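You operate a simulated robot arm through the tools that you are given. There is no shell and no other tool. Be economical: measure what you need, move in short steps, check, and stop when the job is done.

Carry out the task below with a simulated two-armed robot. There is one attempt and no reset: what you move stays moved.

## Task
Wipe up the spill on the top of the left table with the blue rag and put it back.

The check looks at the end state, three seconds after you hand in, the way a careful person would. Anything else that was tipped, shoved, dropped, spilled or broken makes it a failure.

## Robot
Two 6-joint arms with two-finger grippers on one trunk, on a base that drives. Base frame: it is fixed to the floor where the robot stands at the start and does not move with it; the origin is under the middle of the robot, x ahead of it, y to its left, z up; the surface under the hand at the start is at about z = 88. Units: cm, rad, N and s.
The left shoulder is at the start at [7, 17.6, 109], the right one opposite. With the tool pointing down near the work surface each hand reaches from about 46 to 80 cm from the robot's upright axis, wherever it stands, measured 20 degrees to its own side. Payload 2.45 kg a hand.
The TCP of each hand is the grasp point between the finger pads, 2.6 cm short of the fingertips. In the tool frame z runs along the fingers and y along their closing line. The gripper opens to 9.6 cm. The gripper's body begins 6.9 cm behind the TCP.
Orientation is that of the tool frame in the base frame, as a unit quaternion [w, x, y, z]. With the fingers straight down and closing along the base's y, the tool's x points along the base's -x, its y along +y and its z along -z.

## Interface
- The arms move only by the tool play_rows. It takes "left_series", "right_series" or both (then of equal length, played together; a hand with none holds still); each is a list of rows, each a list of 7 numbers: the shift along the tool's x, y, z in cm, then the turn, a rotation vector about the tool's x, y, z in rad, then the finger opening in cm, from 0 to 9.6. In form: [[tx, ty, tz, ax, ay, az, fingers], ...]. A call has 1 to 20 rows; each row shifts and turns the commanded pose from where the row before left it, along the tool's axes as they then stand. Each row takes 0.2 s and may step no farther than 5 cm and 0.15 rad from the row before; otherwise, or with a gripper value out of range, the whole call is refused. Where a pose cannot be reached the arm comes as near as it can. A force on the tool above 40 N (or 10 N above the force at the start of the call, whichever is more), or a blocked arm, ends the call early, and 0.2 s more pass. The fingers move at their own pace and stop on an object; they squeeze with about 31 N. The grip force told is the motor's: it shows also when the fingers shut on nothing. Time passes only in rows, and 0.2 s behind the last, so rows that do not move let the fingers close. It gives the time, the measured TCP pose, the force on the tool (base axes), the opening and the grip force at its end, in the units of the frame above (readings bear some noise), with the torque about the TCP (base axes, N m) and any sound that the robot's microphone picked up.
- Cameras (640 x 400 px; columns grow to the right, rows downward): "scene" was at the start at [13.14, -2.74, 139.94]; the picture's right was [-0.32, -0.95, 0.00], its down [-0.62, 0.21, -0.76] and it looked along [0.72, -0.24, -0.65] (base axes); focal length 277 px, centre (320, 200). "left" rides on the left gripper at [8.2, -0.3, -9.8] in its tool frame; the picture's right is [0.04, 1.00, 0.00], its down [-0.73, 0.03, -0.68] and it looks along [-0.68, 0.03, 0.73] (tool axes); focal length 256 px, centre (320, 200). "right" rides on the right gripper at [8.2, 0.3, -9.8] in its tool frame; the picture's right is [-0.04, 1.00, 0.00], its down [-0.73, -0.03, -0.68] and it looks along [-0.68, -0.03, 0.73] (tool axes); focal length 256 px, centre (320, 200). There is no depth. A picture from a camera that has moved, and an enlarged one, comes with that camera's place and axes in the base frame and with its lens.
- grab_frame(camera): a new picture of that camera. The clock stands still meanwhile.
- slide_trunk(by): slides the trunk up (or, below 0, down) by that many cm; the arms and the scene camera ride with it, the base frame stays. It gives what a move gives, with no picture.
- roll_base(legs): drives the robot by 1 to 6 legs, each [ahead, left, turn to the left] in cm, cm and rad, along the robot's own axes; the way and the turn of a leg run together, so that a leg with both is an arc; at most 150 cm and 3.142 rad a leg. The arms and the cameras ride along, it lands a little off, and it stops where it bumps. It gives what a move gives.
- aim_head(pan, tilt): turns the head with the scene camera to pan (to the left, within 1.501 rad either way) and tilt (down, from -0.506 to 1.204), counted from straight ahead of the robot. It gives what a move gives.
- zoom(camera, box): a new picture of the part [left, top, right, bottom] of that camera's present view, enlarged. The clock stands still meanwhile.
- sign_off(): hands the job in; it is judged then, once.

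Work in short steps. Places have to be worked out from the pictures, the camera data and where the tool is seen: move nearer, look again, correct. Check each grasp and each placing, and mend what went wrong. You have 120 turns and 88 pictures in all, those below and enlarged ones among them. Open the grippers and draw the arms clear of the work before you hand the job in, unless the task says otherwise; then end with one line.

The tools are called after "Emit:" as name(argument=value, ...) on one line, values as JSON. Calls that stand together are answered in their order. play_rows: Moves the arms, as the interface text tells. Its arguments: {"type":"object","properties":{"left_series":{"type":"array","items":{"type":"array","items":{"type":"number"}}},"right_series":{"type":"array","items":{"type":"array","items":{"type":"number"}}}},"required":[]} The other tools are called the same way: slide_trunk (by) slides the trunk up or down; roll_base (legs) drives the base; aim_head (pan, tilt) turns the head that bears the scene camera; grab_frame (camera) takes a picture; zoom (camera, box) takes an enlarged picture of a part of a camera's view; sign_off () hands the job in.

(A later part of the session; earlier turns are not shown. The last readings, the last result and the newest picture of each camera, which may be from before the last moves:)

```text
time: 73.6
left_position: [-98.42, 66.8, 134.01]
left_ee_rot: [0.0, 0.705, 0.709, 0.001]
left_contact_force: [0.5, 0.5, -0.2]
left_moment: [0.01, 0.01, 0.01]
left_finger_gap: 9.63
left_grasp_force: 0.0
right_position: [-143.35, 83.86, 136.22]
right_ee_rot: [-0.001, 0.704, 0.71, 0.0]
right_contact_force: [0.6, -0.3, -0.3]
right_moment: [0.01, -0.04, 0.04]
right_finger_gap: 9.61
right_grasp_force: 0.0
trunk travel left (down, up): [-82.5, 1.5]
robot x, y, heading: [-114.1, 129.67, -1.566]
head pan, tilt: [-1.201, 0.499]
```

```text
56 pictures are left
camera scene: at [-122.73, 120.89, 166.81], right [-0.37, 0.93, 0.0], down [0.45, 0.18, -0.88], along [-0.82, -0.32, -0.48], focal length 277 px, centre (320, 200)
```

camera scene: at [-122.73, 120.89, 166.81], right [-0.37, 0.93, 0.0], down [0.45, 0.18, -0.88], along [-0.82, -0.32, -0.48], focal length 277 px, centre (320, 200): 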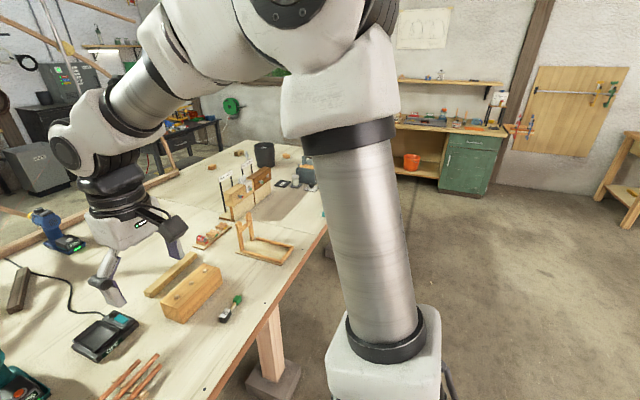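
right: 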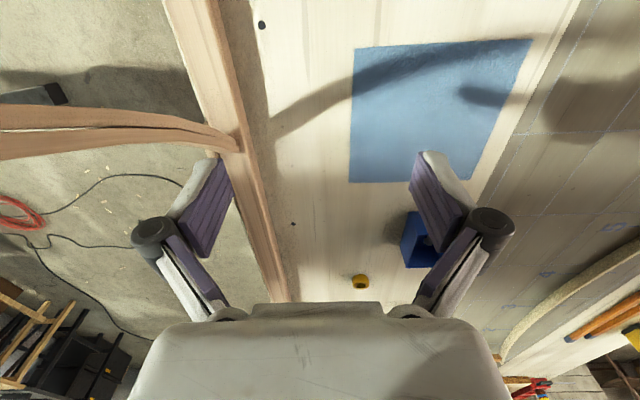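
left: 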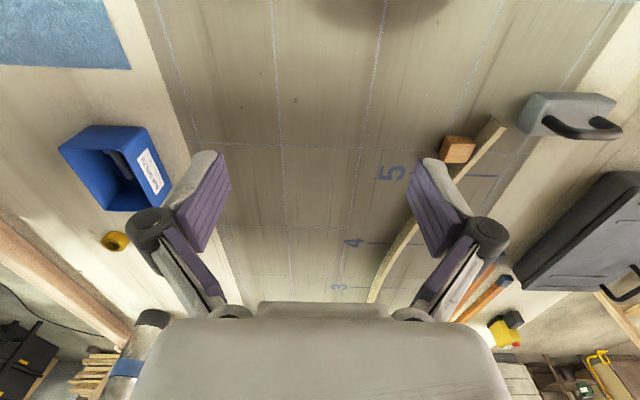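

Nothing in this half. I drive another metre along the table to see its far half.

Emit:
roll_base(legs=[[0, -100, 0]])

Emit:
aim_head(pan=0.0, tilt=0.6)

Emit:
grab_frame(camera="scene")

```text
time: 78.7
left_position: [-196.95, 66.39, 134.03]
left_ee_rot: [0.0, 0.706, 0.708, 0.001]
left_contact_force: [-0.5, -0.4, -0.6]
left_moment: [0.02, 0.03, 0.03]
left_finger_gap: 9.63
left_grasp_force: 0.1
right_position: [-241.85, 83.67, 136.29]
right_ee_rot: [-0.001, 0.706, 0.708, 0.0]
right_contact_force: [0.5, 0.0, -0.3]
right_moment: [-0.02, 0.04, 0.03]
right_finger_gap: 9.62
right_grasp_force: 0.1
trunk travel left (down, up): [-82.5, 1.5]
robot x, y, heading: [-212.86, 128.56, -1.568]
head pan, tilt: [-1.201, 0.499]
```

```text
time: 80.1
left_position: [-197.15, 66.26, 134.04]
left_ee_rot: [0.0, 0.706, 0.708, 0.0]
left_contact_force: [0.1, 0.4, -0.8]
left_moment: [0.03, 0.01, 0.01]
left_finger_gap: 9.6
left_grasp_force: 0.0
right_position: [-241.92, 83.73, 136.25]
right_ee_rot: [-0.001, 0.706, 0.708, 0.0]
right_contact_force: [0.1, -0.7, -0.9]
right_moment: [-0.01, 0.0, -0.03]
right_finger_gap: 9.62
right_grasp_force: 0.0
trunk travel left (down, up): [-82.5, 1.5]
robot x, y, heading: [-212.82, 129.14, -1.567]
head pan, tilt: [0.0, 0.6]
```

```text
55 pictures are left
camera scene: at [-212.79, 114.95, 165.91], right [-1.0, 0.0, 0.0], down [0.0, 0.57, -0.82], along [0.0, -0.82, -0.57], focal length 277 px, centre (320, 200)
```

scene: 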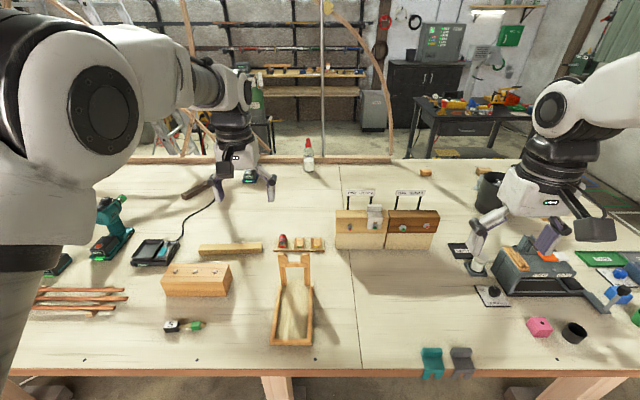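

Still none. One more step along.

Emit:
aim_head(pan=-0.7, tilt=0.6)

Emit:
grab_frame(camera="scene")

Emit:
zoom(camera="right", box=[0, 0, 640, 400])

```text
time: 81.2
left_position: [-197.15, 66.34, 134.07]
left_ee_rot: [0.0, 0.706, 0.708, 0.0]
left_contact_force: [-0.5, 0.7, 0.5]
left_moment: [0.01, 0.07, -0.01]
left_finger_gap: 9.6
left_grasp_force: 0.1
right_position: [-242.03, 83.7, 136.23]
right_ee_rot: [0.0, 0.705, 0.709, 0.001]
right_contact_force: [0.0, -1.0, -0.1]
right_moment: [-0.03, -0.01, 0.0]
right_finger_gap: 9.57
right_grasp_force: 0.1
trunk travel left (down, up): [-82.5, 1.5]
robot x, y, heading: [-212.98, 128.75, -1.568]
head pan, tilt: [-0.7, 0.6]
```

```text
54 pictures are left
camera scene: at [-218.45, 117.01, 165.91], right [-0.77, 0.64, 0.0], down [0.36, 0.43, -0.82], along [-0.53, -0.63, -0.57], focal length 277 px, centre (320, 200)
```

scene: 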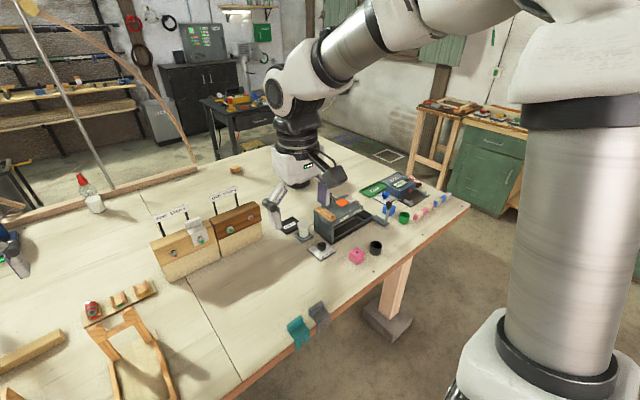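

```text
1.00 times, centred on (320, 200) of right (not enlarged: the box is as wide or as high as the picture)
camera zoom: at [-241.62, 91.87, 146.1], right [1.0, -0.04, 0.0], down [-0.03, -0.73, 0.68], along [-0.02, -0.68, -0.73], focal length 256 px, centre (320, 200)
```

zoom: 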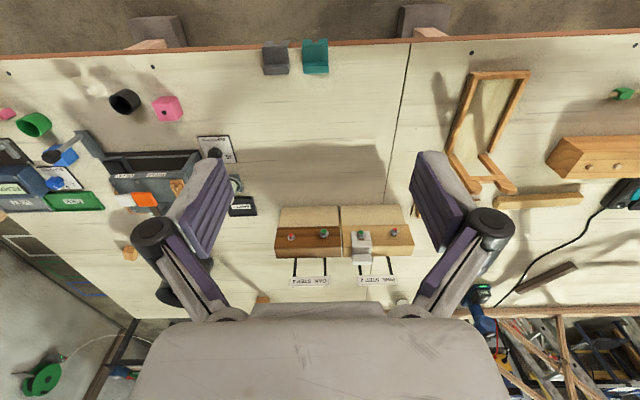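

The rear table has no spill. I turn around to check the games table's hidden side and the other tables along that wall.

Emit:
roll_base(legs=[[0, 0, 3.1]])

Emit:
aim_head(pan=0.0, tilt=0.4)

Emit:
grab_frame(camera="scene")

Emit:
aim_head(pan=1.45, tilt=0.35)

Emit:
grab_frame(camera="scene")

```text
time: 88.8
left_position: [-223.98, 192.44, 134.09]
left_ee_rot: [0.0, -0.681, 0.732, 0.0]
left_contact_force: [0.3, 1.0, -0.3]
left_moment: [0.01, 0.01, 0.02]
left_finger_gap: 9.61
left_grasp_force: 0.0
right_position: [-180.68, 171.7, 136.27]
right_ee_rot: [-0.001, -0.682, 0.732, -0.001]
right_contact_force: [-0.4, -0.3, 0.3]
right_moment: [-0.02, -0.01, 0.05]
right_finger_gap: 9.61
right_grasp_force: 0.0
trunk travel left (down, up): [-82.5, 1.5]
robot x, y, heading: [-212.46, 128.7, 1.498]
head pan, tilt: [-0.7, 0.6]
```

```text
time: 89.8
left_position: [-224.0, 192.28, 134.12]
left_ee_rot: [0.0, -0.681, 0.732, 0.0]
left_contact_force: [0.2, -0.3, 0.1]
left_moment: [-0.01, 0.04, 0.01]
left_finger_gap: 9.59
left_grasp_force: 0.0
right_position: [-180.64, 171.68, 136.28]
right_ee_rot: [-0.001, -0.681, 0.732, -0.001]
right_contact_force: [0.8, -0.4, -0.2]
right_moment: [-0.01, 0.01, -0.03]
right_finger_gap: 9.59
right_grasp_force: 0.1
trunk travel left (down, up): [-82.5, 1.5]
robot x, y, heading: [-212.79, 128.75, 1.498]
head pan, tilt: [0.0, 0.4]
```

```text
52 pictures are left
camera scene: at [-211.77, 143.09, 167.73], right [1.0, -0.07, 0.0], down [-0.03, -0.39, -0.92], along [0.07, 0.92, -0.39], focal length 277 px, centre (320, 200)
```

scene: 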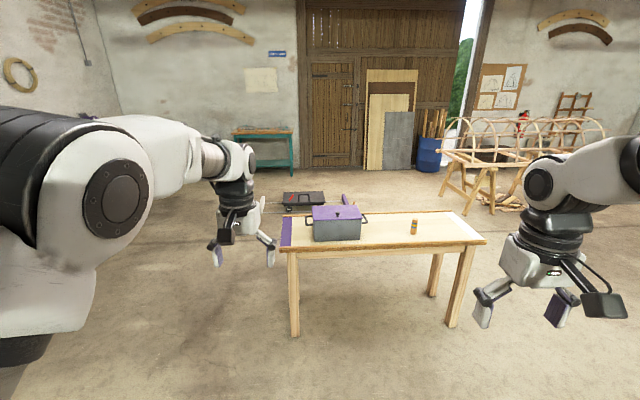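

```text
time: 91.4
left_position: [-224.06, 192.39, 134.03]
left_ee_rot: [0.0, -0.682, 0.731, 0.0]
left_contact_force: [-0.1, 0.0, 0.6]
left_moment: [-0.01, 0.01, -0.01]
left_finger_gap: 9.58
left_grasp_force: 0.1
right_position: [-180.51, 171.76, 136.25]
right_ee_rot: [-0.001, -0.681, 0.733, -0.001]
right_contact_force: [0.4, -0.4, 0.4]
right_moment: [-0.02, 0.0, -0.03]
right_finger_gap: 9.59
right_grasp_force: 0.0
trunk travel left (down, up): [-82.5, 1.5]
robot x, y, heading: [-212.81, 128.95, 1.5]
head pan, tilt: [1.45, 0.351]
```

```text
51 pictures are left
camera scene: at [-221.58, 135.63, 168.18], right [0.19, 0.98, 0.0], down [0.34, -0.07, -0.94], along [-0.92, 0.18, -0.34], focal length 277 px, centre (320, 200)
```

scene: 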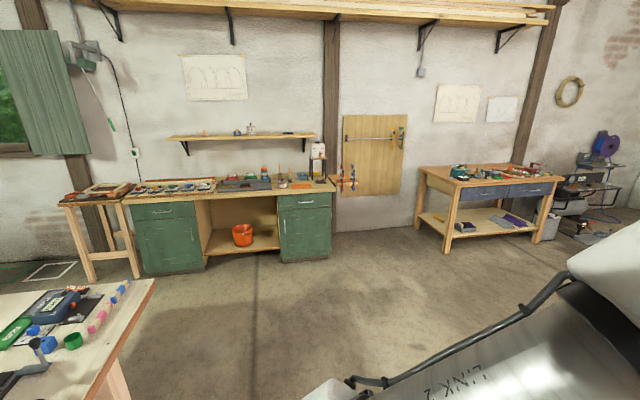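

No spill there either. I drive back to the front table and inspect its left flank and far half up close.

Emit:
roll_base(legs=[[0, 0, 0.071], [0, -150, 0], [0, -130, 0], [0, 0, -3.14]])

Emit:
aim_head(pan=0.0, tilt=0.6)

Emit:
grab_frame(camera="scene")

```text
time: 112.8
left_position: [82.16, 65.03, 134.08]
left_ee_rot: [0.0, 0.715, 0.699, 0.0]
left_contact_force: [0.0, 0.1, -0.2]
left_moment: [-0.03, 0.0, 0.0]
left_finger_gap: 9.59
left_grasp_force: 0.1
right_position: [37.88, 83.56, 136.19]
right_ee_rot: [0.0, 0.715, 0.699, 0.0]
right_contact_force: [0.1, 0.3, -0.1]
right_moment: [0.01, -0.02, 0.01]
right_finger_gap: 9.59
right_grasp_force: 0.0
trunk travel left (down, up): [-82.5, 1.5]
robot x, y, heading: [68.08, 128.09, -1.594]
head pan, tilt: [1.45, 0.351]
```

```text
time: 114.4
left_position: [82.12, 65.03, 134.11]
left_ee_rot: [0.0, 0.715, 0.699, 0.0]
left_contact_force: [0.5, 0.0, -0.1]
left_moment: [0.0, 0.0, 0.0]
left_finger_gap: 9.59
left_grasp_force: 0.1
right_position: [37.96, 83.48, 136.3]
right_ee_rot: [0.0, 0.715, 0.699, 0.001]
right_contact_force: [0.7, 0.4, 0.7]
right_moment: [0.0, 0.01, 0.01]
right_finger_gap: 9.62
right_grasp_force: 0.1
trunk travel left (down, up): [-82.5, 1.5]
robot x, y, heading: [67.9, 128.16, -1.595]
head pan, tilt: [0.0, 0.6]
```

```text
50 pictures are left
camera scene: at [67.84, 114.04, 165.91], right [-1.0, 0.02, 0.0], down [0.01, 0.56, -0.83], along [-0.02, -0.82, -0.56], focal length 277 px, centre (320, 200)
```

scene: 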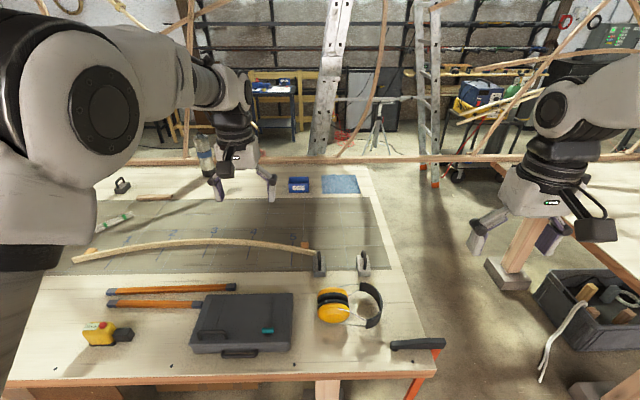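

No spill in this half. I move on along the table's other half.

Emit:
roll_base(legs=[[0, 90, 0]])

Emit:
grab_frame(camera="scene")

Emit:
aim_head(pan=0.8, tilt=0.4)

Emit:
grab_frame(camera="scene")

```text
time: 119.2
left_position: [171.6, 62.66, 134.03]
left_ee_rot: [0.0, 0.717, 0.697, 0.0]
left_contact_force: [0.4, 0.4, -0.6]
left_moment: [0.03, -0.05, 0.05]
left_finger_gap: 9.58
left_grasp_force: 0.1
right_position: [127.39, 81.48, 136.22]
right_ee_rot: [0.0, 0.717, 0.697, 0.001]
right_contact_force: [0.1, 0.6, -1.0]
right_moment: [0.03, -0.03, -0.01]
right_finger_gap: 9.59
right_grasp_force: 0.0
trunk travel left (down, up): [-82.5, 1.5]
robot x, y, heading: [157.84, 125.7, -1.595]
head pan, tilt: [0.0, 0.6]
```

```text
49 pictures are left
camera scene: at [157.41, 111.76, 165.9], right [-1.0, 0.03, 0.0], down [0.02, 0.56, -0.82], along [-0.02, -0.82, -0.57], focal length 277 px, centre (320, 200)
```

scene: 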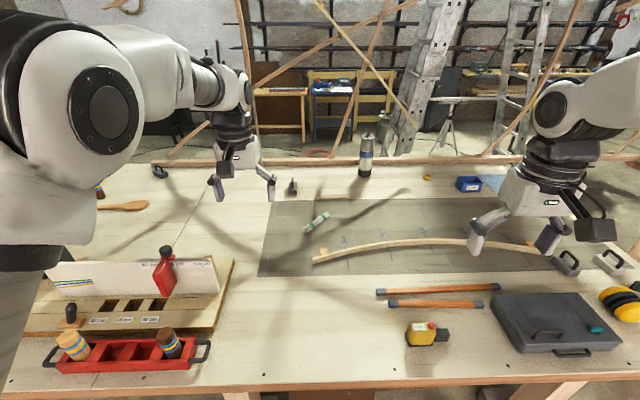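

```text
time: 120.3
left_position: [171.63, 62.62, 133.97]
left_ee_rot: [0.0, 0.717, 0.698, -0.001]
left_contact_force: [0.7, -0.5, 1.2]
left_moment: [0.01, 0.0, 0.03]
left_finger_gap: 9.59
left_grasp_force: 0.0
right_position: [127.47, 81.27, 136.24]
right_ee_rot: [0.0, 0.717, 0.697, 0.001]
right_contact_force: [0.7, -0.5, 0.4]
right_moment: [0.02, 0.02, 0.01]
right_finger_gap: 9.61
right_grasp_force: 0.1
trunk travel left (down, up): [-82.5, 1.5]
robot x, y, heading: [157.75, 125.29, -1.601]
head pan, tilt: [0.799, 0.4]
```

```text
48 pictures are left
camera scene: at [164.19, 113.94, 167.73], right [-0.72, -0.7, 0.0], down [-0.27, 0.28, -0.92], along [0.64, -0.66, -0.39], focal length 277 px, centre (320, 200)
```

scene: 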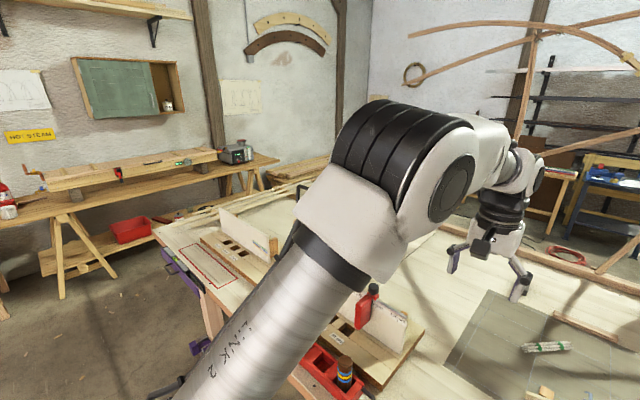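

No spill on the front table either. I look at the stands and benches by the end wall, and across the keel at the side tables.

Emit:
aim_head(pan=1.45, tilt=0.3)

Emit:
grab_frame(camera="scene")

Emit:
aim_head(pan=0.1, tilt=0.35)

Emit:
zoom(camera="scene", box=[200, 100, 440, 250])

```text
time: 121.3
left_position: [171.69, 62.59, 133.99]
left_ee_rot: [0.001, 0.717, 0.697, 0.0]
left_contact_force: [0.1, 1.0, -1.2]
left_moment: [0.03, 0.0, -0.01]
left_finger_gap: 9.63
left_grasp_force: 0.1
right_position: [127.39, 81.33, 136.31]
right_ee_rot: [-0.001, 0.717, 0.697, 0.0]
right_contact_force: [-0.2, -0.1, -0.4]
right_moment: [-0.05, 0.01, 0.02]
right_finger_gap: 9.57
right_grasp_force: 0.0
trunk travel left (down, up): [-82.5, 1.5]
robot x, y, heading: [157.9, 125.89, -1.6]
head pan, tilt: [1.45, 0.3]
```

```text
47 pictures are left
camera scene: at [167.02, 119.19, 168.65], right [-0.15, -0.99, 0.0], down [-0.29, 0.04, -0.96], along [0.94, -0.14, -0.3], focal length 277 px, centre (320, 200)
```

scene: 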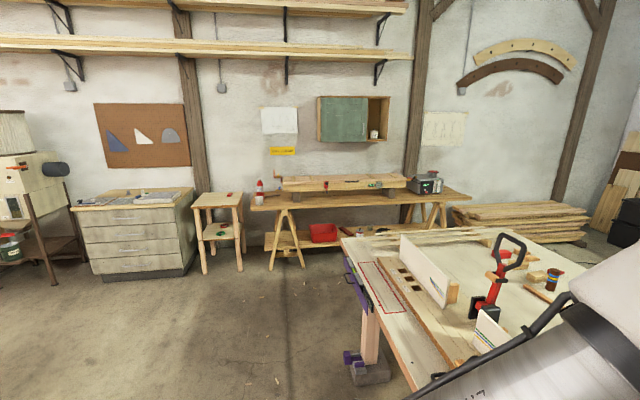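

```text
time: 122.8
left_position: [171.59, 62.59, 134.07]
left_ee_rot: [0.0, 0.717, 0.697, 0.0]
left_contact_force: [0.9, -0.1, -0.2]
left_moment: [0.01, -0.05, -0.03]
left_finger_gap: 9.59
left_grasp_force: 0.0
right_position: [127.41, 81.37, 136.26]
right_ee_rot: [-0.001, 0.717, 0.698, 0.001]
right_contact_force: [-0.3, 0.0, -0.7]
right_moment: [-0.03, 0.02, -0.01]
right_finger_gap: 9.61
right_grasp_force: 0.1
trunk travel left (down, up): [-82.5, 1.5]
robot x, y, heading: [157.8, 125.44, -1.6]
head pan, tilt: [0.099, 0.351]
```

```text
2.67 times, centred on (320, 175) of scene
camera zoom: at [158.45, 111.3, 168.18], right [-1.0, -0.07, 0.0], down [-0.02, 0.34, -0.94], along [0.07, -0.94, -0.34], focal length 740 px, centre (320, 267)
```

zoom: 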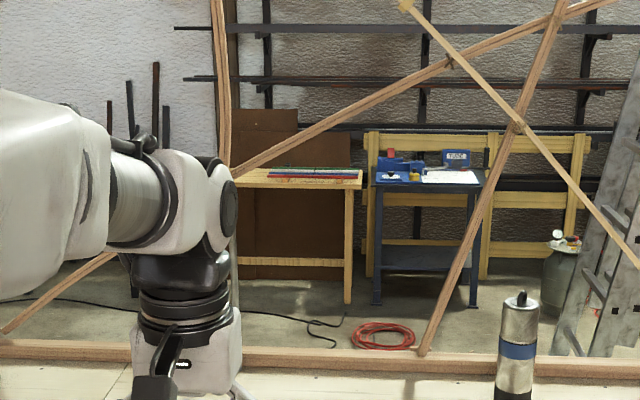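

I move farther along to see the far end of the front table, hidden by the arm so far.

Emit:
roll_base(legs=[[0, 80, 0]])

Emit:
aim_head(pan=0.0, tilt=0.65)

Emit:
grab_frame(camera="scene")

```text
time: 127.1
left_position: [251.33, 60.84, 134.11]
left_ee_rot: [0.0, 0.714, 0.7, 0.0]
left_contact_force: [0.4, 0.7, 0.6]
left_moment: [0.04, -0.02, -0.01]
left_finger_gap: 9.59
left_grasp_force: 0.0
right_position: [206.86, 79.1, 136.24]
right_ee_rot: [0.001, 0.715, 0.7, 0.001]
right_contact_force: [-0.6, -0.6, 0.6]
right_moment: [-0.05, -0.01, -0.01]
right_finger_gap: 9.6
right_grasp_force: 0.1
trunk travel left (down, up): [-82.5, 1.5]
robot x, y, heading: [236.7, 123.84, -1.595]
head pan, tilt: [0.099, 0.351]
```

```text
time: 127.9
left_position: [251.42, 60.76, 134.06]
left_ee_rot: [0.0, 0.715, 0.7, 0.0]
left_contact_force: [0.3, 0.2, 0.5]
left_moment: [0.0, 0.0, 0.02]
left_finger_gap: 9.6
left_grasp_force: 0.0
right_position: [207.07, 79.28, 136.39]
right_ee_rot: [0.0, 0.714, 0.701, 0.001]
right_contact_force: [1.0, -0.8, -1.0]
right_moment: [0.0, 0.03, 0.02]
right_finger_gap: 9.61
right_grasp_force: 0.1
trunk travel left (down, up): [-82.5, 1.5]
robot x, y, heading: [237.08, 124.07, -1.593]
head pan, tilt: [0.0, 0.649]
```

```text
45 pictures are left
camera scene: at [236.99, 109.94, 165.48], right [-1.0, 0.02, 0.0], down [0.01, 0.6, -0.8], along [-0.02, -0.8, -0.6], focal length 277 px, centre (320, 200)
```

scene: 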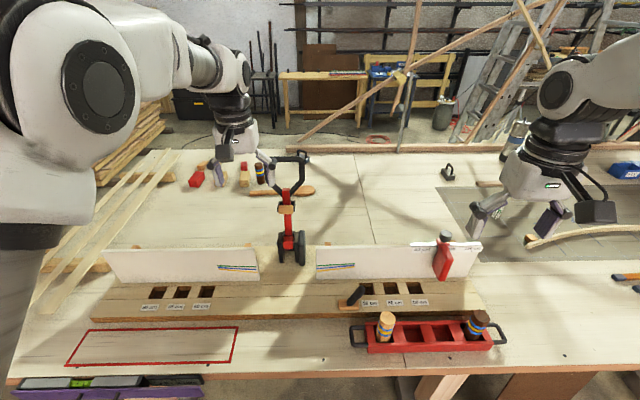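

No spill here. I turn round to inspect the tool workbench from near.

Emit:
roll_base(legs=[[0, 0, 3.1]])

Emit:
aim_head(pan=0.35, tilt=0.5)

Emit:
grab_frame(camera="scene")

```text
time: 135.5
left_position: [226.82, 187.33, 134.01]
left_ee_rot: [0.0, -0.677, 0.736, 0.0]
left_contact_force: [-0.2, 0.2, -0.2]
left_moment: [-0.02, 0.01, -0.02]
left_finger_gap: 9.6
left_grasp_force: 0.1
right_position: [269.85, 166.22, 136.22]
right_ee_rot: [-0.001, -0.677, 0.736, -0.001]
right_contact_force: [-0.1, 0.0, 0.0]
right_moment: [0.02, 0.01, 0.02]
right_finger_gap: 9.61
right_grasp_force: 0.0
trunk travel left (down, up): [-82.5, 1.5]
robot x, y, heading: [237.07, 123.36, 1.487]
head pan, tilt: [0.0, 0.649]
```

```text
time: 136.3
left_position: [226.92, 187.39, 134.06]
left_ee_rot: [-0.001, -0.677, 0.736, 0.0]
left_contact_force: [0.6, -0.6, -0.9]
left_moment: [0.01, 0.0, 0.0]
left_finger_gap: 9.62
left_grasp_force: 0.1
right_position: [270.02, 166.29, 136.25]
right_ee_rot: [-0.001, -0.677, 0.736, 0.0]
right_contact_force: [0.3, 0.5, 0.5]
right_moment: [-0.04, -0.03, 0.03]
right_finger_gap: 9.58
right_grasp_force: 0.1
trunk travel left (down, up): [-82.5, 1.5]
robot x, y, heading: [236.96, 123.74, 1.492]
head pan, tilt: [0.351, 0.499]
```

```text
44 pictures are left
camera scene: at [235.26, 137.46, 166.81], right [0.96, 0.26, 0.0], down [0.13, -0.46, -0.88], along [-0.23, 0.85, -0.48], focal length 277 px, centre (320, 200)
```

scene: 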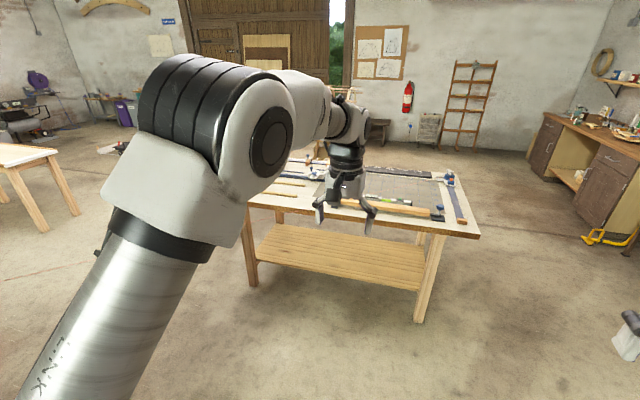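

I shift left to stand squarely before this bench and look down on it.

Emit:
roll_base(legs=[[25, 70, 0.08]])

Emit:
aim_head(pan=0.0, tilt=0.5)

Emit:
grab_frame(camera="scene")

```text
time: 140.3
left_position: [153.64, 214.36, 133.99]
left_ee_rot: [-0.001, -0.705, 0.709, 0.0]
left_contact_force: [0.3, 0.3, -0.2]
left_moment: [-0.03, -0.02, -0.04]
left_finger_gap: 9.59
left_grasp_force: 0.0
right_position: [198.2, 196.62, 136.3]
right_ee_rot: [-0.001, -0.705, 0.709, 0.0]
right_contact_force: [-0.1, 0.4, 0.2]
right_moment: [-0.01, 0.0, 0.0]
right_finger_gap: 9.58
right_grasp_force: 0.1
trunk travel left (down, up): [-82.5, 1.5]
robot x, y, heading: [168.74, 151.36, 1.566]
head pan, tilt: [0.351, 0.499]
```

```text
time: 141.2
left_position: [153.4, 214.25, 133.99]
left_ee_rot: [0.0, -0.705, 0.709, 0.001]
left_contact_force: [-0.4, -0.3, -0.7]
left_moment: [0.02, 0.02, -0.02]
left_finger_gap: 9.6
left_grasp_force: 0.0
right_position: [198.0, 196.65, 136.34]
right_ee_rot: [-0.001, -0.706, 0.709, -0.001]
right_contact_force: [1.0, 0.0, 0.3]
right_moment: [0.03, 0.0, -0.01]
right_finger_gap: 9.59
right_grasp_force: 0.1
trunk travel left (down, up): [-82.5, 1.5]
robot x, y, heading: [168.43, 151.79, 1.566]
head pan, tilt: [0.0, 0.499]
```

```text
43 pictures are left
camera scene: at [168.82, 165.87, 166.81], right [1.0, 0.0, 0.0], down [0.0, -0.48, -0.88], along [0.0, 0.88, -0.48], focal length 277 px, centre (320, 200)
```

scene: 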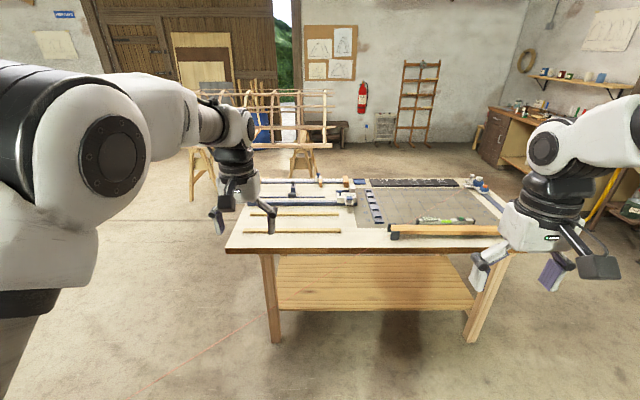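

That bench is clean (the grey area is a mat). The games table's top had a faint darker patch in the zoom, so I drive there for a close look.

Emit:
roll_base(legs=[[0, 150, 0], [0, 150, 0], [0, 30, 0]])

Emit:
grab_frame(camera="scene")

```text
time: 157.2
left_position: [-175.15, 217.91, 134.11]
left_ee_rot: [-0.001, -0.701, 0.713, 0.0]
left_contact_force: [0.9, -0.1, -0.7]
left_moment: [-0.02, 0.05, -0.03]
left_finger_gap: 9.6
left_grasp_force: 0.1
right_position: [-130.82, 199.69, 136.08]
right_ee_rot: [-0.002, -0.701, 0.714, 0.0]
right_contact_force: [0.5, 0.3, 0.2]
right_moment: [0.0, 0.02, 0.0]
right_finger_gap: 9.57
right_grasp_force: 0.2
trunk travel left (down, up): [-82.5, 1.5]
robot x, y, heading: [-160.96, 154.89, 1.554]
head pan, tilt: [0.0, 0.499]
```

```text
42 pictures are left
camera scene: at [-160.32, 169.2, 166.81], right [1.0, -0.02, 0.0], down [-0.01, -0.48, -0.88], along [0.02, 0.88, -0.48], focal length 277 px, centre (320, 200)
```

scene: 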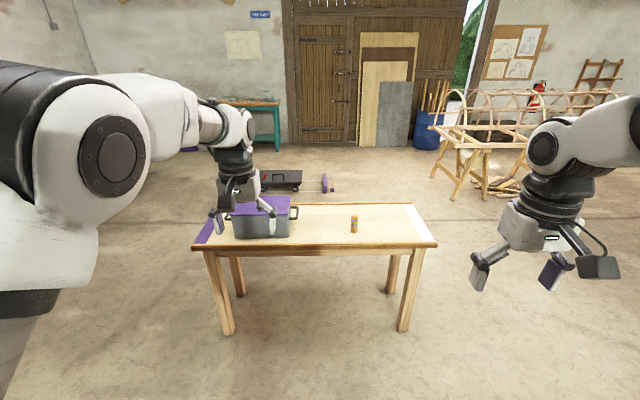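

Emit:
zoom(camera="scene", box=[180, 170, 452, 340])

```text
2.35 times, centred on (316, 255) of scene
camera zoom: at [-160.32, 169.2, 166.81], right [1.0, -0.02, 0.0], down [-0.01, -0.48, -0.88], along [0.02, 0.88, -0.48], focal length 653 px, centre (329, 71)
```

zoom: 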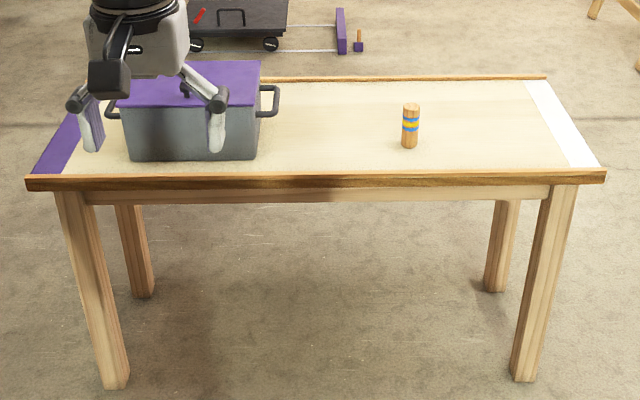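

Clean. I zoom on the other wall benches and the rear table's far end from here.

Emit:
aim_head(pan=1.5, tilt=0.2)

Emit:
grab_frame(camera="scene")

Emit:
zoom(camera="scene", box=[320, 150, 560, 300])

```text
time: 158.8
left_position: [-175.49, 217.92, 134.03]
left_ee_rot: [-0.001, -0.701, 0.713, 0.0]
left_contact_force: [0.1, -0.3, -0.4]
left_moment: [-0.02, 0.0, 0.01]
left_finger_gap: 9.58
left_grasp_force: 0.0
right_position: [-131.02, 199.67, 136.26]
right_ee_rot: [-0.001, -0.701, 0.713, 0.0]
right_contact_force: [-0.4, -0.9, 0.6]
right_moment: [0.0, -0.02, -0.03]
right_finger_gap: 9.6
right_grasp_force: 0.0
trunk travel left (down, up): [-82.5, 1.5]
robot x, y, heading: [-160.92, 155.3, 1.55]
head pan, tilt: [1.499, 0.201]
```

```text
40 pictures are left
camera scene: at [-170.07, 160.95, 169.58], right [0.09, 1.0, 0.0], down [0.2, -0.02, -0.98], along [-0.98, 0.09, -0.2], focal length 277 px, centre (320, 200)
```

scene: 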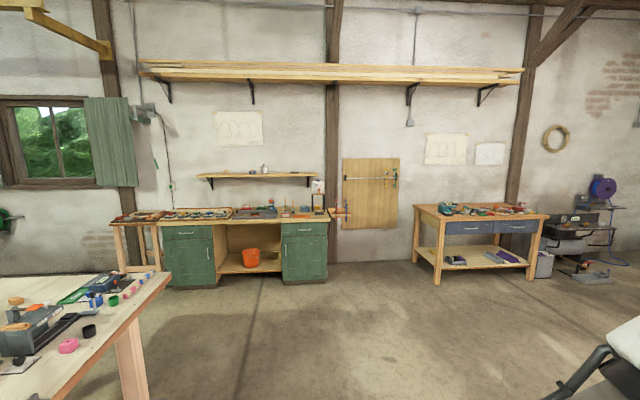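

```text
2.67 times, centred on (440, 225) of scene
camera zoom: at [-170.07, 160.95, 169.58], right [0.09, 1.0, 0.0], down [0.2, -0.02, -0.98], along [-0.98, 0.09, -0.2], focal length 740 px, centre (0, 133)
```

zoom: 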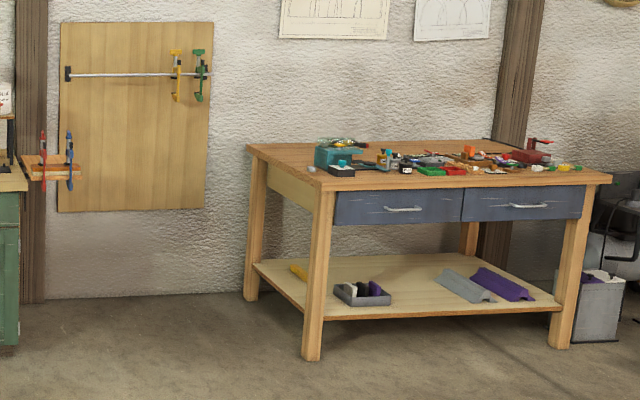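

Now the rear table's far end, which the right arm hid before.

Emit:
roll_base(legs=[[0, 120, 0], [0, 0, 3.14], [25, 0, 0]])

Emit:
aim_head(pan=0.0, tilt=0.6)

Emit:
grab_frame(camera="scene")

```text
time: 173.7
left_position: [-268.04, 69.53, 134.2]
left_ee_rot: [0.0, 0.717, 0.697, -0.001]
left_contact_force: [0.7, 0.9, -1.2]
left_moment: [0.0, -0.01, 0.0]
left_finger_gap: 9.6
left_grasp_force: 0.1
right_position: [-312.31, 88.18, 136.4]
right_ee_rot: [0.001, 0.717, 0.697, 0.0]
right_contact_force: [-0.4, 0.1, -0.2]
right_moment: [-0.01, 0.01, 0.02]
right_finger_gap: 9.61
right_grasp_force: 0.0
trunk travel left (down, up): [-82.5, 1.5]
robot x, y, heading: [-281.87, 131.96, -1.598]
head pan, tilt: [1.499, 0.201]
```

```text
time: 175.3
left_position: [-268.08, 69.13, 134.04]
left_ee_rot: [0.0, 0.717, 0.697, 0.0]
left_contact_force: [-0.8, 0.6, 0.5]
left_moment: [-0.02, 0.0, 0.03]
left_finger_gap: 9.59
left_grasp_force: 0.1
right_position: [-312.24, 87.9, 136.27]
right_ee_rot: [-0.001, 0.717, 0.698, 0.001]
right_contact_force: [0.0, -0.4, -1.1]
right_moment: [-0.04, 0.01, 0.0]
right_finger_gap: 9.63
right_grasp_force: 0.1
trunk travel left (down, up): [-82.5, 1.5]
robot x, y, heading: [-281.65, 131.99, -1.595]
head pan, tilt: [0.0, 0.6]
```

```text
38 pictures are left
camera scene: at [-282.14, 118.28, 165.9], right [-1.0, 0.03, 0.0], down [0.02, 0.56, -0.82], along [-0.02, -0.82, -0.57], focal length 277 px, centre (320, 200)
```

scene: 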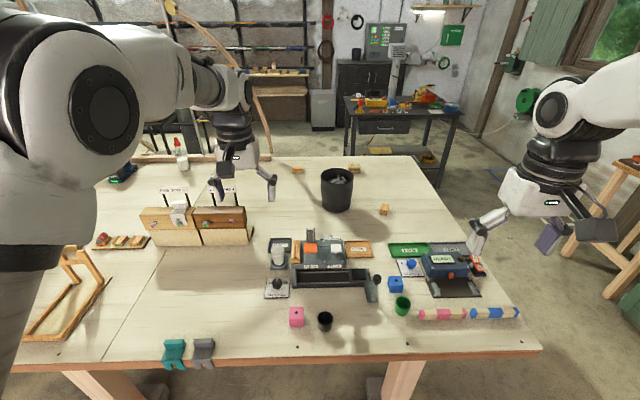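

Nothing on the rear table. The front table's grey lofting board could hide a dark spill; my shadow was on it at the start. I go back and zoom in on it.

Emit:
roll_base(legs=[[0, 150, 0], [0, 150, 0], [0, 40, 0]])

Emit:
aim_head(pan=-0.1, tilt=0.75)

Emit:
grab_frame(camera="scene")

Emit:
zoom(camera="scene", box=[160, 50, 480, 250])

```text
time: 191.6
left_position: [65.83, 55.77, 134.09]
left_ee_rot: [0.0, 0.726, 0.688, 0.001]
left_contact_force: [-0.8, -1.0, 0.3]
left_moment: [0.01, -0.04, -0.03]
left_finger_gap: 9.58
left_grasp_force: 0.3
right_position: [22.23, 75.6, 136.39]
right_ee_rot: [-0.001, 0.726, 0.687, 0.002]
right_contact_force: [-0.1, -0.2, 0.1]
right_moment: [-0.03, -0.01, 0.02]
right_finger_gap: 9.59
right_grasp_force: 0.0
trunk travel left (down, up): [-82.5, 1.5]
robot x, y, heading: [53.89, 119.01, -1.624]
head pan, tilt: [0.0, 0.6]
```

```text
time: 192.3
left_position: [66.01, 55.83, 134.04]
left_ee_rot: [0.0, 0.726, 0.688, 0.0]
left_contact_force: [-0.2, 0.2, 0.7]
left_moment: [-0.01, 0.05, -0.01]
left_finger_gap: 9.59
left_grasp_force: 0.0
right_position: [22.31, 75.69, 136.23]
right_ee_rot: [0.001, 0.725, 0.688, 0.0]
right_contact_force: [-0.8, -0.1, -0.1]
right_moment: [-0.02, -0.04, -0.02]
right_finger_gap: 9.59
right_grasp_force: 0.0
trunk travel left (down, up): [-82.5, 1.5]
robot x, y, heading: [53.65, 118.82, -1.627]
head pan, tilt: [-0.099, 0.75]
```

```text
37 pictures are left
camera scene: at [52.45, 105.83, 164.62], right [-0.99, 0.15, 0.0], down [0.1, 0.67, -0.73], along [-0.11, -0.72, -0.68], focal length 277 px, centre (320, 200)
```

scene: 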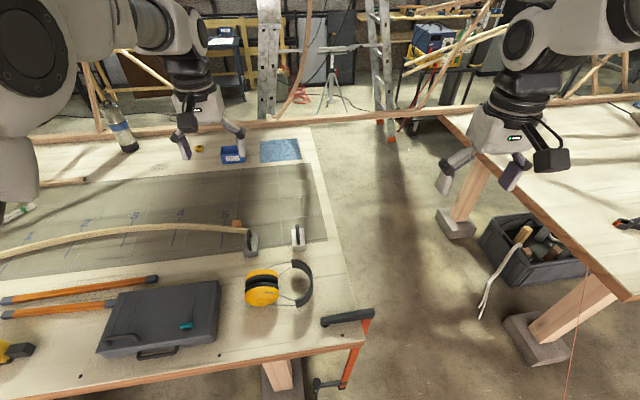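

```text
2.00 times, centred on (320, 150) of scene
camera zoom: at [52.45, 105.83, 164.62], right [-0.99, 0.15, 0.0], down [0.1, 0.67, -0.73], along [-0.11, -0.72, -0.68], focal length 555 px, centre (320, 300)
```

zoom: 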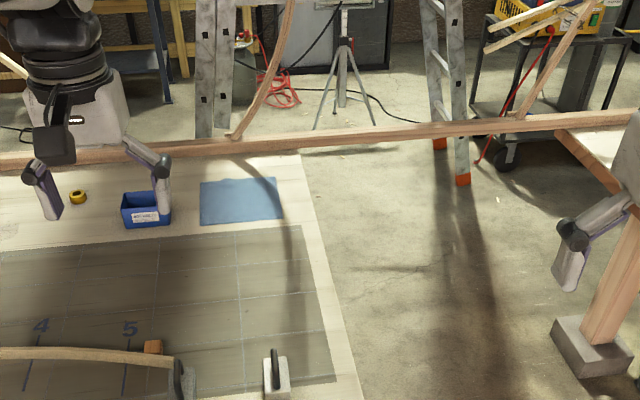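

I zoom tighter on the darker area of the board, and on the side tables beyond the keel.

Emit:
zoom(camera="scene", box=[160, 130, 352, 250])

Emit:
aim_head(pan=0.25, tilt=0.3)

Emit:
grab_frame(camera="scene")

```text
3.33 times, centred on (256, 190) of scene
camera zoom: at [52.45, 105.83, 164.62], right [-0.99, 0.15, 0.0], down [0.1, 0.67, -0.73], along [-0.11, -0.72, -0.68], focal length 925 px, centre (533, 233)
```

zoom: 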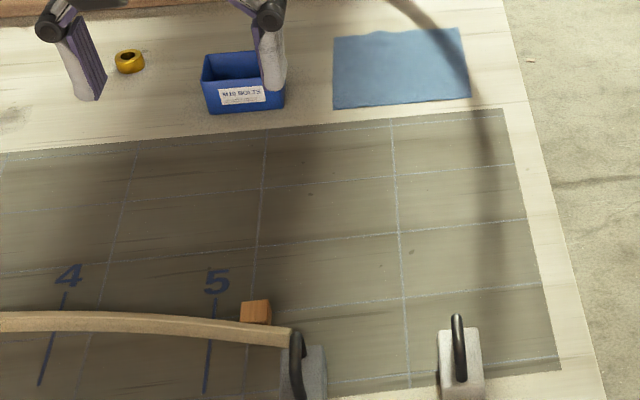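

```text
time: 193.2
left_position: [66.05, 55.82, 134.08]
left_ee_rot: [0.0, 0.726, 0.688, 0.0]
left_contact_force: [0.8, 0.2, 0.1]
left_moment: [-0.02, 0.01, 0.0]
left_finger_gap: 9.58
left_grasp_force: 0.0
right_position: [22.38, 75.62, 136.23]
right_ee_rot: [-0.001, 0.727, 0.687, 0.0]
right_contact_force: [-0.2, 0.1, 0.4]
right_moment: [0.02, 0.01, 0.02]
right_finger_gap: 9.57
right_grasp_force: 0.0
trunk travel left (down, up): [-82.5, 1.5]
robot x, y, heading: [53.7, 118.8, -1.622]
head pan, tilt: [0.25, 0.3]
```

```text
34 pictures are left
camera scene: at [55.56, 104.86, 168.65], right [-0.98, -0.19, 0.0], down [-0.06, 0.29, -0.95], along [0.18, -0.94, -0.3], focal length 277 px, centre (320, 200)
```

scene: 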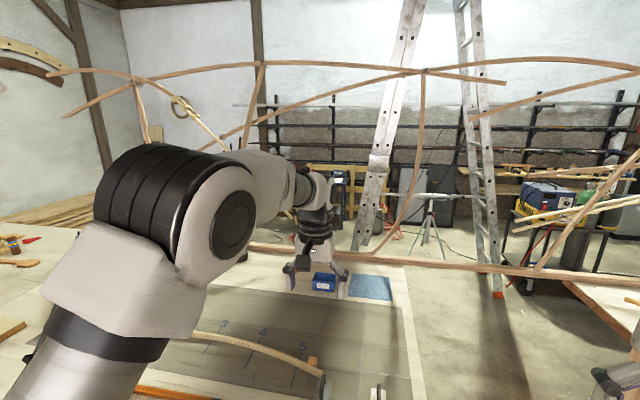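

There's a faint smudge on the bare wood near (109, -10), also seen earlier at the end of a shadow streak. I move for a clear view and zoom on it.

Emit:
roll_base(legs=[[0, 57, 0.05]])

Emit:
aim_head(pan=0.0, tilt=0.6)

Emit:
zoom(camera="scene", box=[230, 120, 486, 280])

```text
time: 196.4
left_position: [125.2, 54.64, 134.1]
left_ee_rot: [0.0, 0.71, 0.705, 0.0]
left_contact_force: [-0.9, -0.4, -1.1]
left_moment: [0.01, -0.02, 0.01]
left_finger_gap: 9.6
left_grasp_force: 0.1
right_position: [80.55, 72.52, 136.17]
right_ee_rot: [0.0, 0.709, 0.705, 0.001]
right_contact_force: [-0.5, -0.1, 0.2]
right_moment: [-0.04, -0.02, 0.04]
right_finger_gap: 9.58
right_grasp_force: 0.1
trunk travel left (down, up): [-82.5, 1.5]
robot x, y, heading: [109.9, 117.46, -1.58]
head pan, tilt: [0.25, 0.3]
```

```text
time: 197.2
left_position: [125.43, 54.85, 134.06]
left_ee_rot: [0.0, 0.709, 0.705, -0.001]
left_contact_force: [0.2, 0.2, 1.0]
left_moment: [-0.02, 0.01, 0.0]
left_finger_gap: 9.61
left_grasp_force: 0.1
right_position: [80.7, 72.37, 136.38]
right_ee_rot: [-0.001, 0.709, 0.705, 0.0]
right_contact_force: [0.0, 0.8, -0.6]
right_moment: [0.01, 0.01, 0.0]
right_finger_gap: 9.61
right_grasp_force: 0.1
trunk travel left (down, up): [-82.5, 1.5]
robot x, y, heading: [110.43, 117.14, -1.579]
head pan, tilt: [0.0, 0.6]
```

```text
2.50 times, centred on (358, 200) of scene
camera zoom: at [110.25, 103.46, 165.91], right [-1.0, 0.01, 0.0], down [0.0, 0.56, -0.83], along [0.0, -0.83, -0.56], focal length 694 px, centre (225, 200)
```

zoom: 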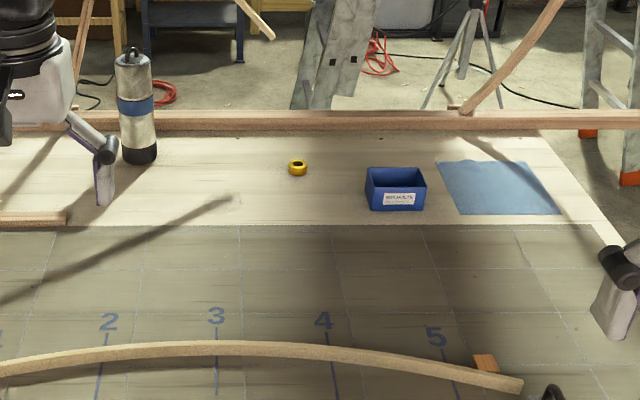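

Tighter zoom on the smudge.

Emit:
zoom(camera="scene", box=[292, 182, 356, 222])

```text
10.00 times, centred on (324, 202) of scene
camera zoom: at [110.25, 103.46, 165.91], right [-1.0, 0.01, 0.0], down [0.0, 0.56, -0.83], along [0.0, -0.83, -0.56], focal length 2774 px, centre (280, 180)
```

zoom: 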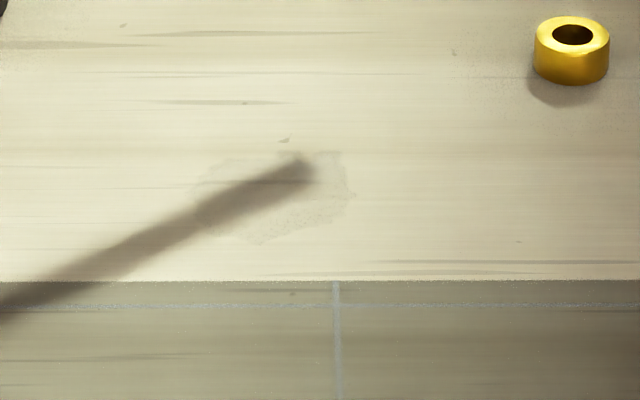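

Found it: a faint wet stain about 8 cm across, centred near (109.5, -9), under a shadow tip. The rag is at about x 44–64, y -25…-5. To judge how near I can stand, I look down at my own base and the table edge.

Emit:
aim_head(pan=0.0, tilt=1.2)

Emit:
grab_frame(camera="scene")

```text
time: 198.2
left_position: [125.25, 54.77, 134.05]
left_ee_rot: [0.0, 0.709, 0.705, 0.0]
left_contact_force: [0.4, -0.1, -0.3]
left_moment: [-0.04, 0.0, -0.03]
left_finger_gap: 9.61
left_grasp_force: 0.0
right_position: [80.73, 72.45, 136.27]
right_ee_rot: [0.0, 0.709, 0.705, 0.001]
right_contact_force: [0.3, -0.5, -0.2]
right_moment: [0.04, 0.0, 0.05]
right_finger_gap: 9.6
right_grasp_force: 0.1
trunk travel left (down, up): [-82.5, 1.5]
robot x, y, heading: [110.35, 117.2, -1.577]
head pan, tilt: [0.0, 1.201]
```

```text
31 pictures are left
camera scene: at [110.18, 106.71, 161.45], right [-1.0, 0.01, 0.0], down [0.01, 0.93, -0.36], along [0.0, -0.36, -0.93], focal length 277 px, centre (320, 200)
```

scene: 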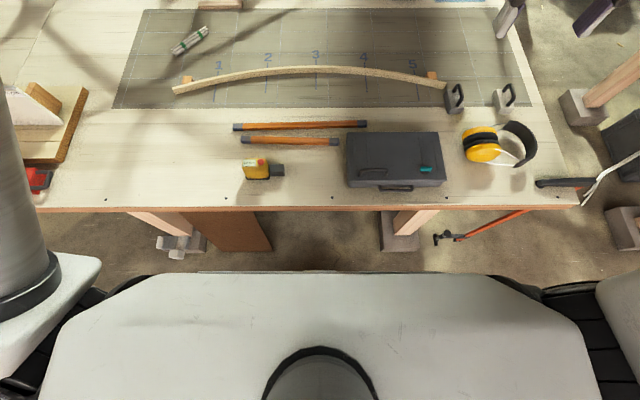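

The plan: stand in the aisle again (start pose) for the rag, then reach the stain from the aisle end with the right arm. I retrace my way: sideways, turn, and reverse toward the aisle.

Emit:
roll_base(legs=[[0, -110, 0], [0, 0, 3.15]])

```text
refused: 3.15 is not a number from -3.14159 to 3.14159
```

Refused for the turn limit; I repeat with 3.14.

Emit:
roll_base(legs=[[0, -110, 0], [0, 0, 3.14]])

```text
time: 211.2
left_position: [-13.55, 180.81, 134.08]
left_ee_rot: [0.0, -0.7, 0.715, 0.0]
left_contact_force: [0.8, 0.8, 0.2]
left_moment: [-0.01, 0.0, 0.01]
left_finger_gap: 9.6
left_grasp_force: 0.1
right_position: [30.82, 162.38, 136.31]
right_ee_rot: [-0.001, -0.7, 0.715, 0.0]
right_contact_force: [-0.5, 0.1, -0.1]
right_moment: [0.0, 0.02, -0.01]
right_finger_gap: 9.62
right_grasp_force: 0.1
trunk travel left (down, up): [-82.5, 1.5]
robot x, y, heading: [1.07, 117.82, 1.551]
head pan, tilt: [0.0, 1.201]
```

Now I reverse into the aisle.

Emit:
roll_base(legs=[[-60, 0, 0.02], [-57, 0, 0]])

```text
time: 217.4
left_position: [-15.38, 63.43, 134.01]
left_ee_rot: [-0.001, -0.707, 0.707, -0.001]
left_contact_force: [-0.1, -0.5, -0.6]
left_moment: [0.0, -0.02, 0.01]
left_finger_gap: 9.61
left_grasp_force: 0.0
right_position: [29.23, 45.94, 136.22]
right_ee_rot: [0.0, -0.707, 0.707, -0.001]
right_contact_force: [-0.6, -0.6, -0.8]
right_moment: [0.01, 0.04, 0.03]
right_finger_gap: 9.59
right_grasp_force: 0.1
trunk travel left (down, up): [-82.5, 1.5]
robot x, y, heading: [-0.05, 0.72, 1.571]
head pan, tilt: [0.0, 1.201]
```

I lower the trunk back to its start height and turn to face the front table, as at the start.

Emit:
slide_trunk(by=-25)

Emit:
roll_base(legs=[[0, 0, -1.57]])

Emit:
grab_frame(camera="scene")

Emit:
grab_frame(camera="right")

```text
time: 220.0
left_position: [-15.51, 63.27, 109.12]
left_ee_rot: [0.0, -0.706, 0.708, 0.0]
left_contact_force: [0.4, 0.0, 0.8]
left_moment: [-0.02, 0.0, -0.04]
left_finger_gap: 9.59
left_grasp_force: 0.1
right_position: [29.22, 45.8, 111.31]
right_ee_rot: [0.0, -0.706, 0.708, 0.0]
right_contact_force: [0.0, -0.4, 0.3]
right_moment: [0.0, 0.01, 0.0]
right_finger_gap: 9.62
right_grasp_force: 0.0
trunk travel left (down, up): [-57.5, 26.5]
robot x, y, heading: [-0.2, 0.59, 1.571]
head pan, tilt: [0.0, 1.201]
```

```text
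time: 224.2
left_position: [62.76, 15.78, 109.1]
left_ee_rot: [0.0, 0.005, 1.0, 0.001]
left_contact_force: [-0.1, 0.3, 0.1]
left_moment: [0.01, -0.02, -0.01]
left_finger_gap: 9.58
left_grasp_force: 0.1
right_position: [44.95, -28.7, 111.22]
right_ee_rot: [-0.001, 0.005, 1.0, 0.001]
right_contact_force: [-0.1, 0.1, 1.2]
right_moment: [0.0, -0.02, -0.02]
right_finger_gap: 9.6
right_grasp_force: 0.0
trunk travel left (down, up): [-57.5, 26.5]
robot x, y, heading: [-0.16, 0.79, -0.009]
head pan, tilt: [0.0, 1.201]
```

```text
30 pictures are left
camera scene: at [10.76, 0.65, 136.45], right [-0.01, -1.0, 0.0], down [-0.93, 0.01, -0.36], along [0.36, 0.0, -0.93], focal length 277 px, centre (320, 200)
```

scene: 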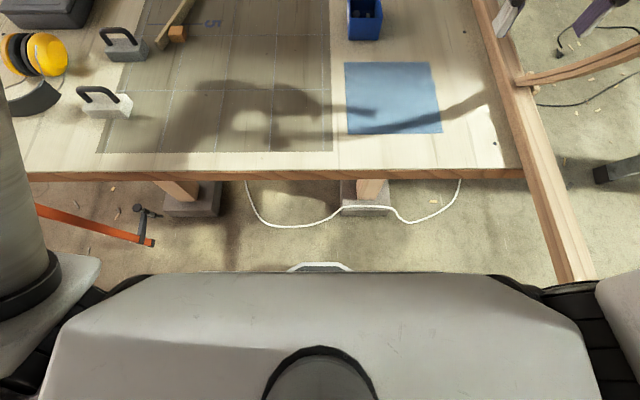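

```text
29 pictures are left
camera right: at [36.75, -28.3, 121.11], right [0.05, 1.0, 0.0], down [0.73, -0.04, 0.68], along [0.68, -0.03, -0.73], focal length 256 px, centre (320, 200)
```

right: 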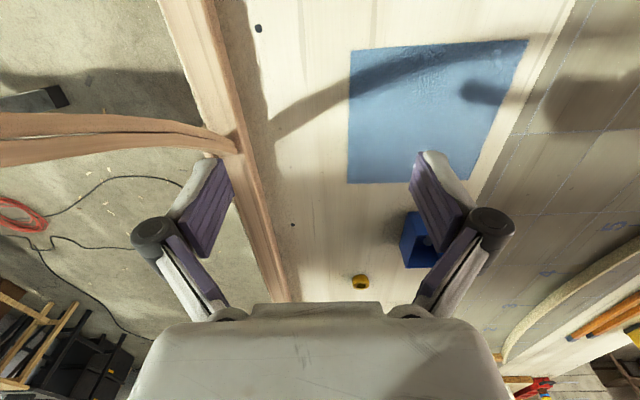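

Back at the start pose. The rag spans x 44–64, y -25…-5 (centre 54, -15). I lower the right hand over its centre.

Emit:
play_rows(right_series=[[-1.8, 2.74, 0, 0, 0, 0, 9.6], [-1.8, 2.74, 2, 0, 0, 0, 7], [-1.8, 2.74, 3.5, 0, 0, 0, 5], [-1.8, 2.74, 3.5, 0, 0, 0, 5], [-1.8, 2.74, 3.5, 0, 0, 0, 5], [0, 0, 3, 0, 0, 0, 5], [0, 0, 0, 0, 0, 0, 5]])

Emit:
grab_frame(camera="right")

```text
time: 225.8
left_position: [62.6, 15.93, 109.13]
left_ee_rot: [0.0, 0.004, 1.0, 0.0]
left_contact_force: [0.2, 0.3, 0.2]
left_moment: [-0.03, -0.02, -0.01]
left_finger_gap: 9.6
left_grasp_force: 0.1
right_position: [53.96, -15.11, 95.82]
right_ee_rot: [0.0, 0.005, 1.0, 0.0]
right_contact_force: [0.2, -0.2, 0.8]
right_moment: [0.0, -0.01, -0.01]
right_finger_gap: 5.0
right_grasp_force: 0.0
trunk travel left (down, up): [-57.5, 26.5]
robot x, y, heading: [0.08, 1.05, -0.012]
head pan, tilt: [0.0, 1.201]
```

```text
28 pictures are left
camera right: at [45.79, -14.59, 105.65], right [0.05, 1.0, 0.0], down [0.73, -0.04, 0.68], along [0.68, -0.03, -0.73], focal length 256 px, centre (320, 200)
```

right: 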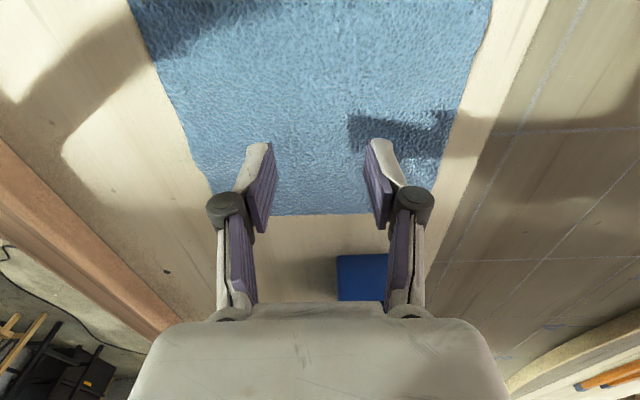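

The hand is centred over the rag. I lower until light contact.

Emit:
play_rows(right_series=[[0, 0, 2, 0, 0, 0, 5], [0, 0, 1, 0, 0, 0, 5], [0, 0, 0.5, 0, 0, 0, 5], [0, 0, 0.5, 0, 0, 0, 5], [0, 0, 0.4, 0, 0, 0, 5], [0, 0, 0, 0, 0, 0, 5]])

```text
time: 227.2
left_position: [62.61, 15.87, 109.0]
left_ee_rot: [0.0, 0.003, 1.0, 0.0]
left_contact_force: [-0.3, -0.6, 0.9]
left_moment: [0.0, -0.01, 0.0]
left_finger_gap: 9.6
left_grasp_force: 0.0
right_position: [53.96, -15.09, 91.34]
right_ee_rot: [0.0, 0.005, 1.0, 0.0]
right_contact_force: [0.3, 0.3, -0.3]
right_moment: [-0.01, 0.0, -0.02]
right_finger_gap: 5.0
right_grasp_force: 0.1
trunk travel left (down, up): [-57.5, 26.5]
robot x, y, heading: [-0.18, 0.7, -0.009]
head pan, tilt: [0.0, 1.201]
```

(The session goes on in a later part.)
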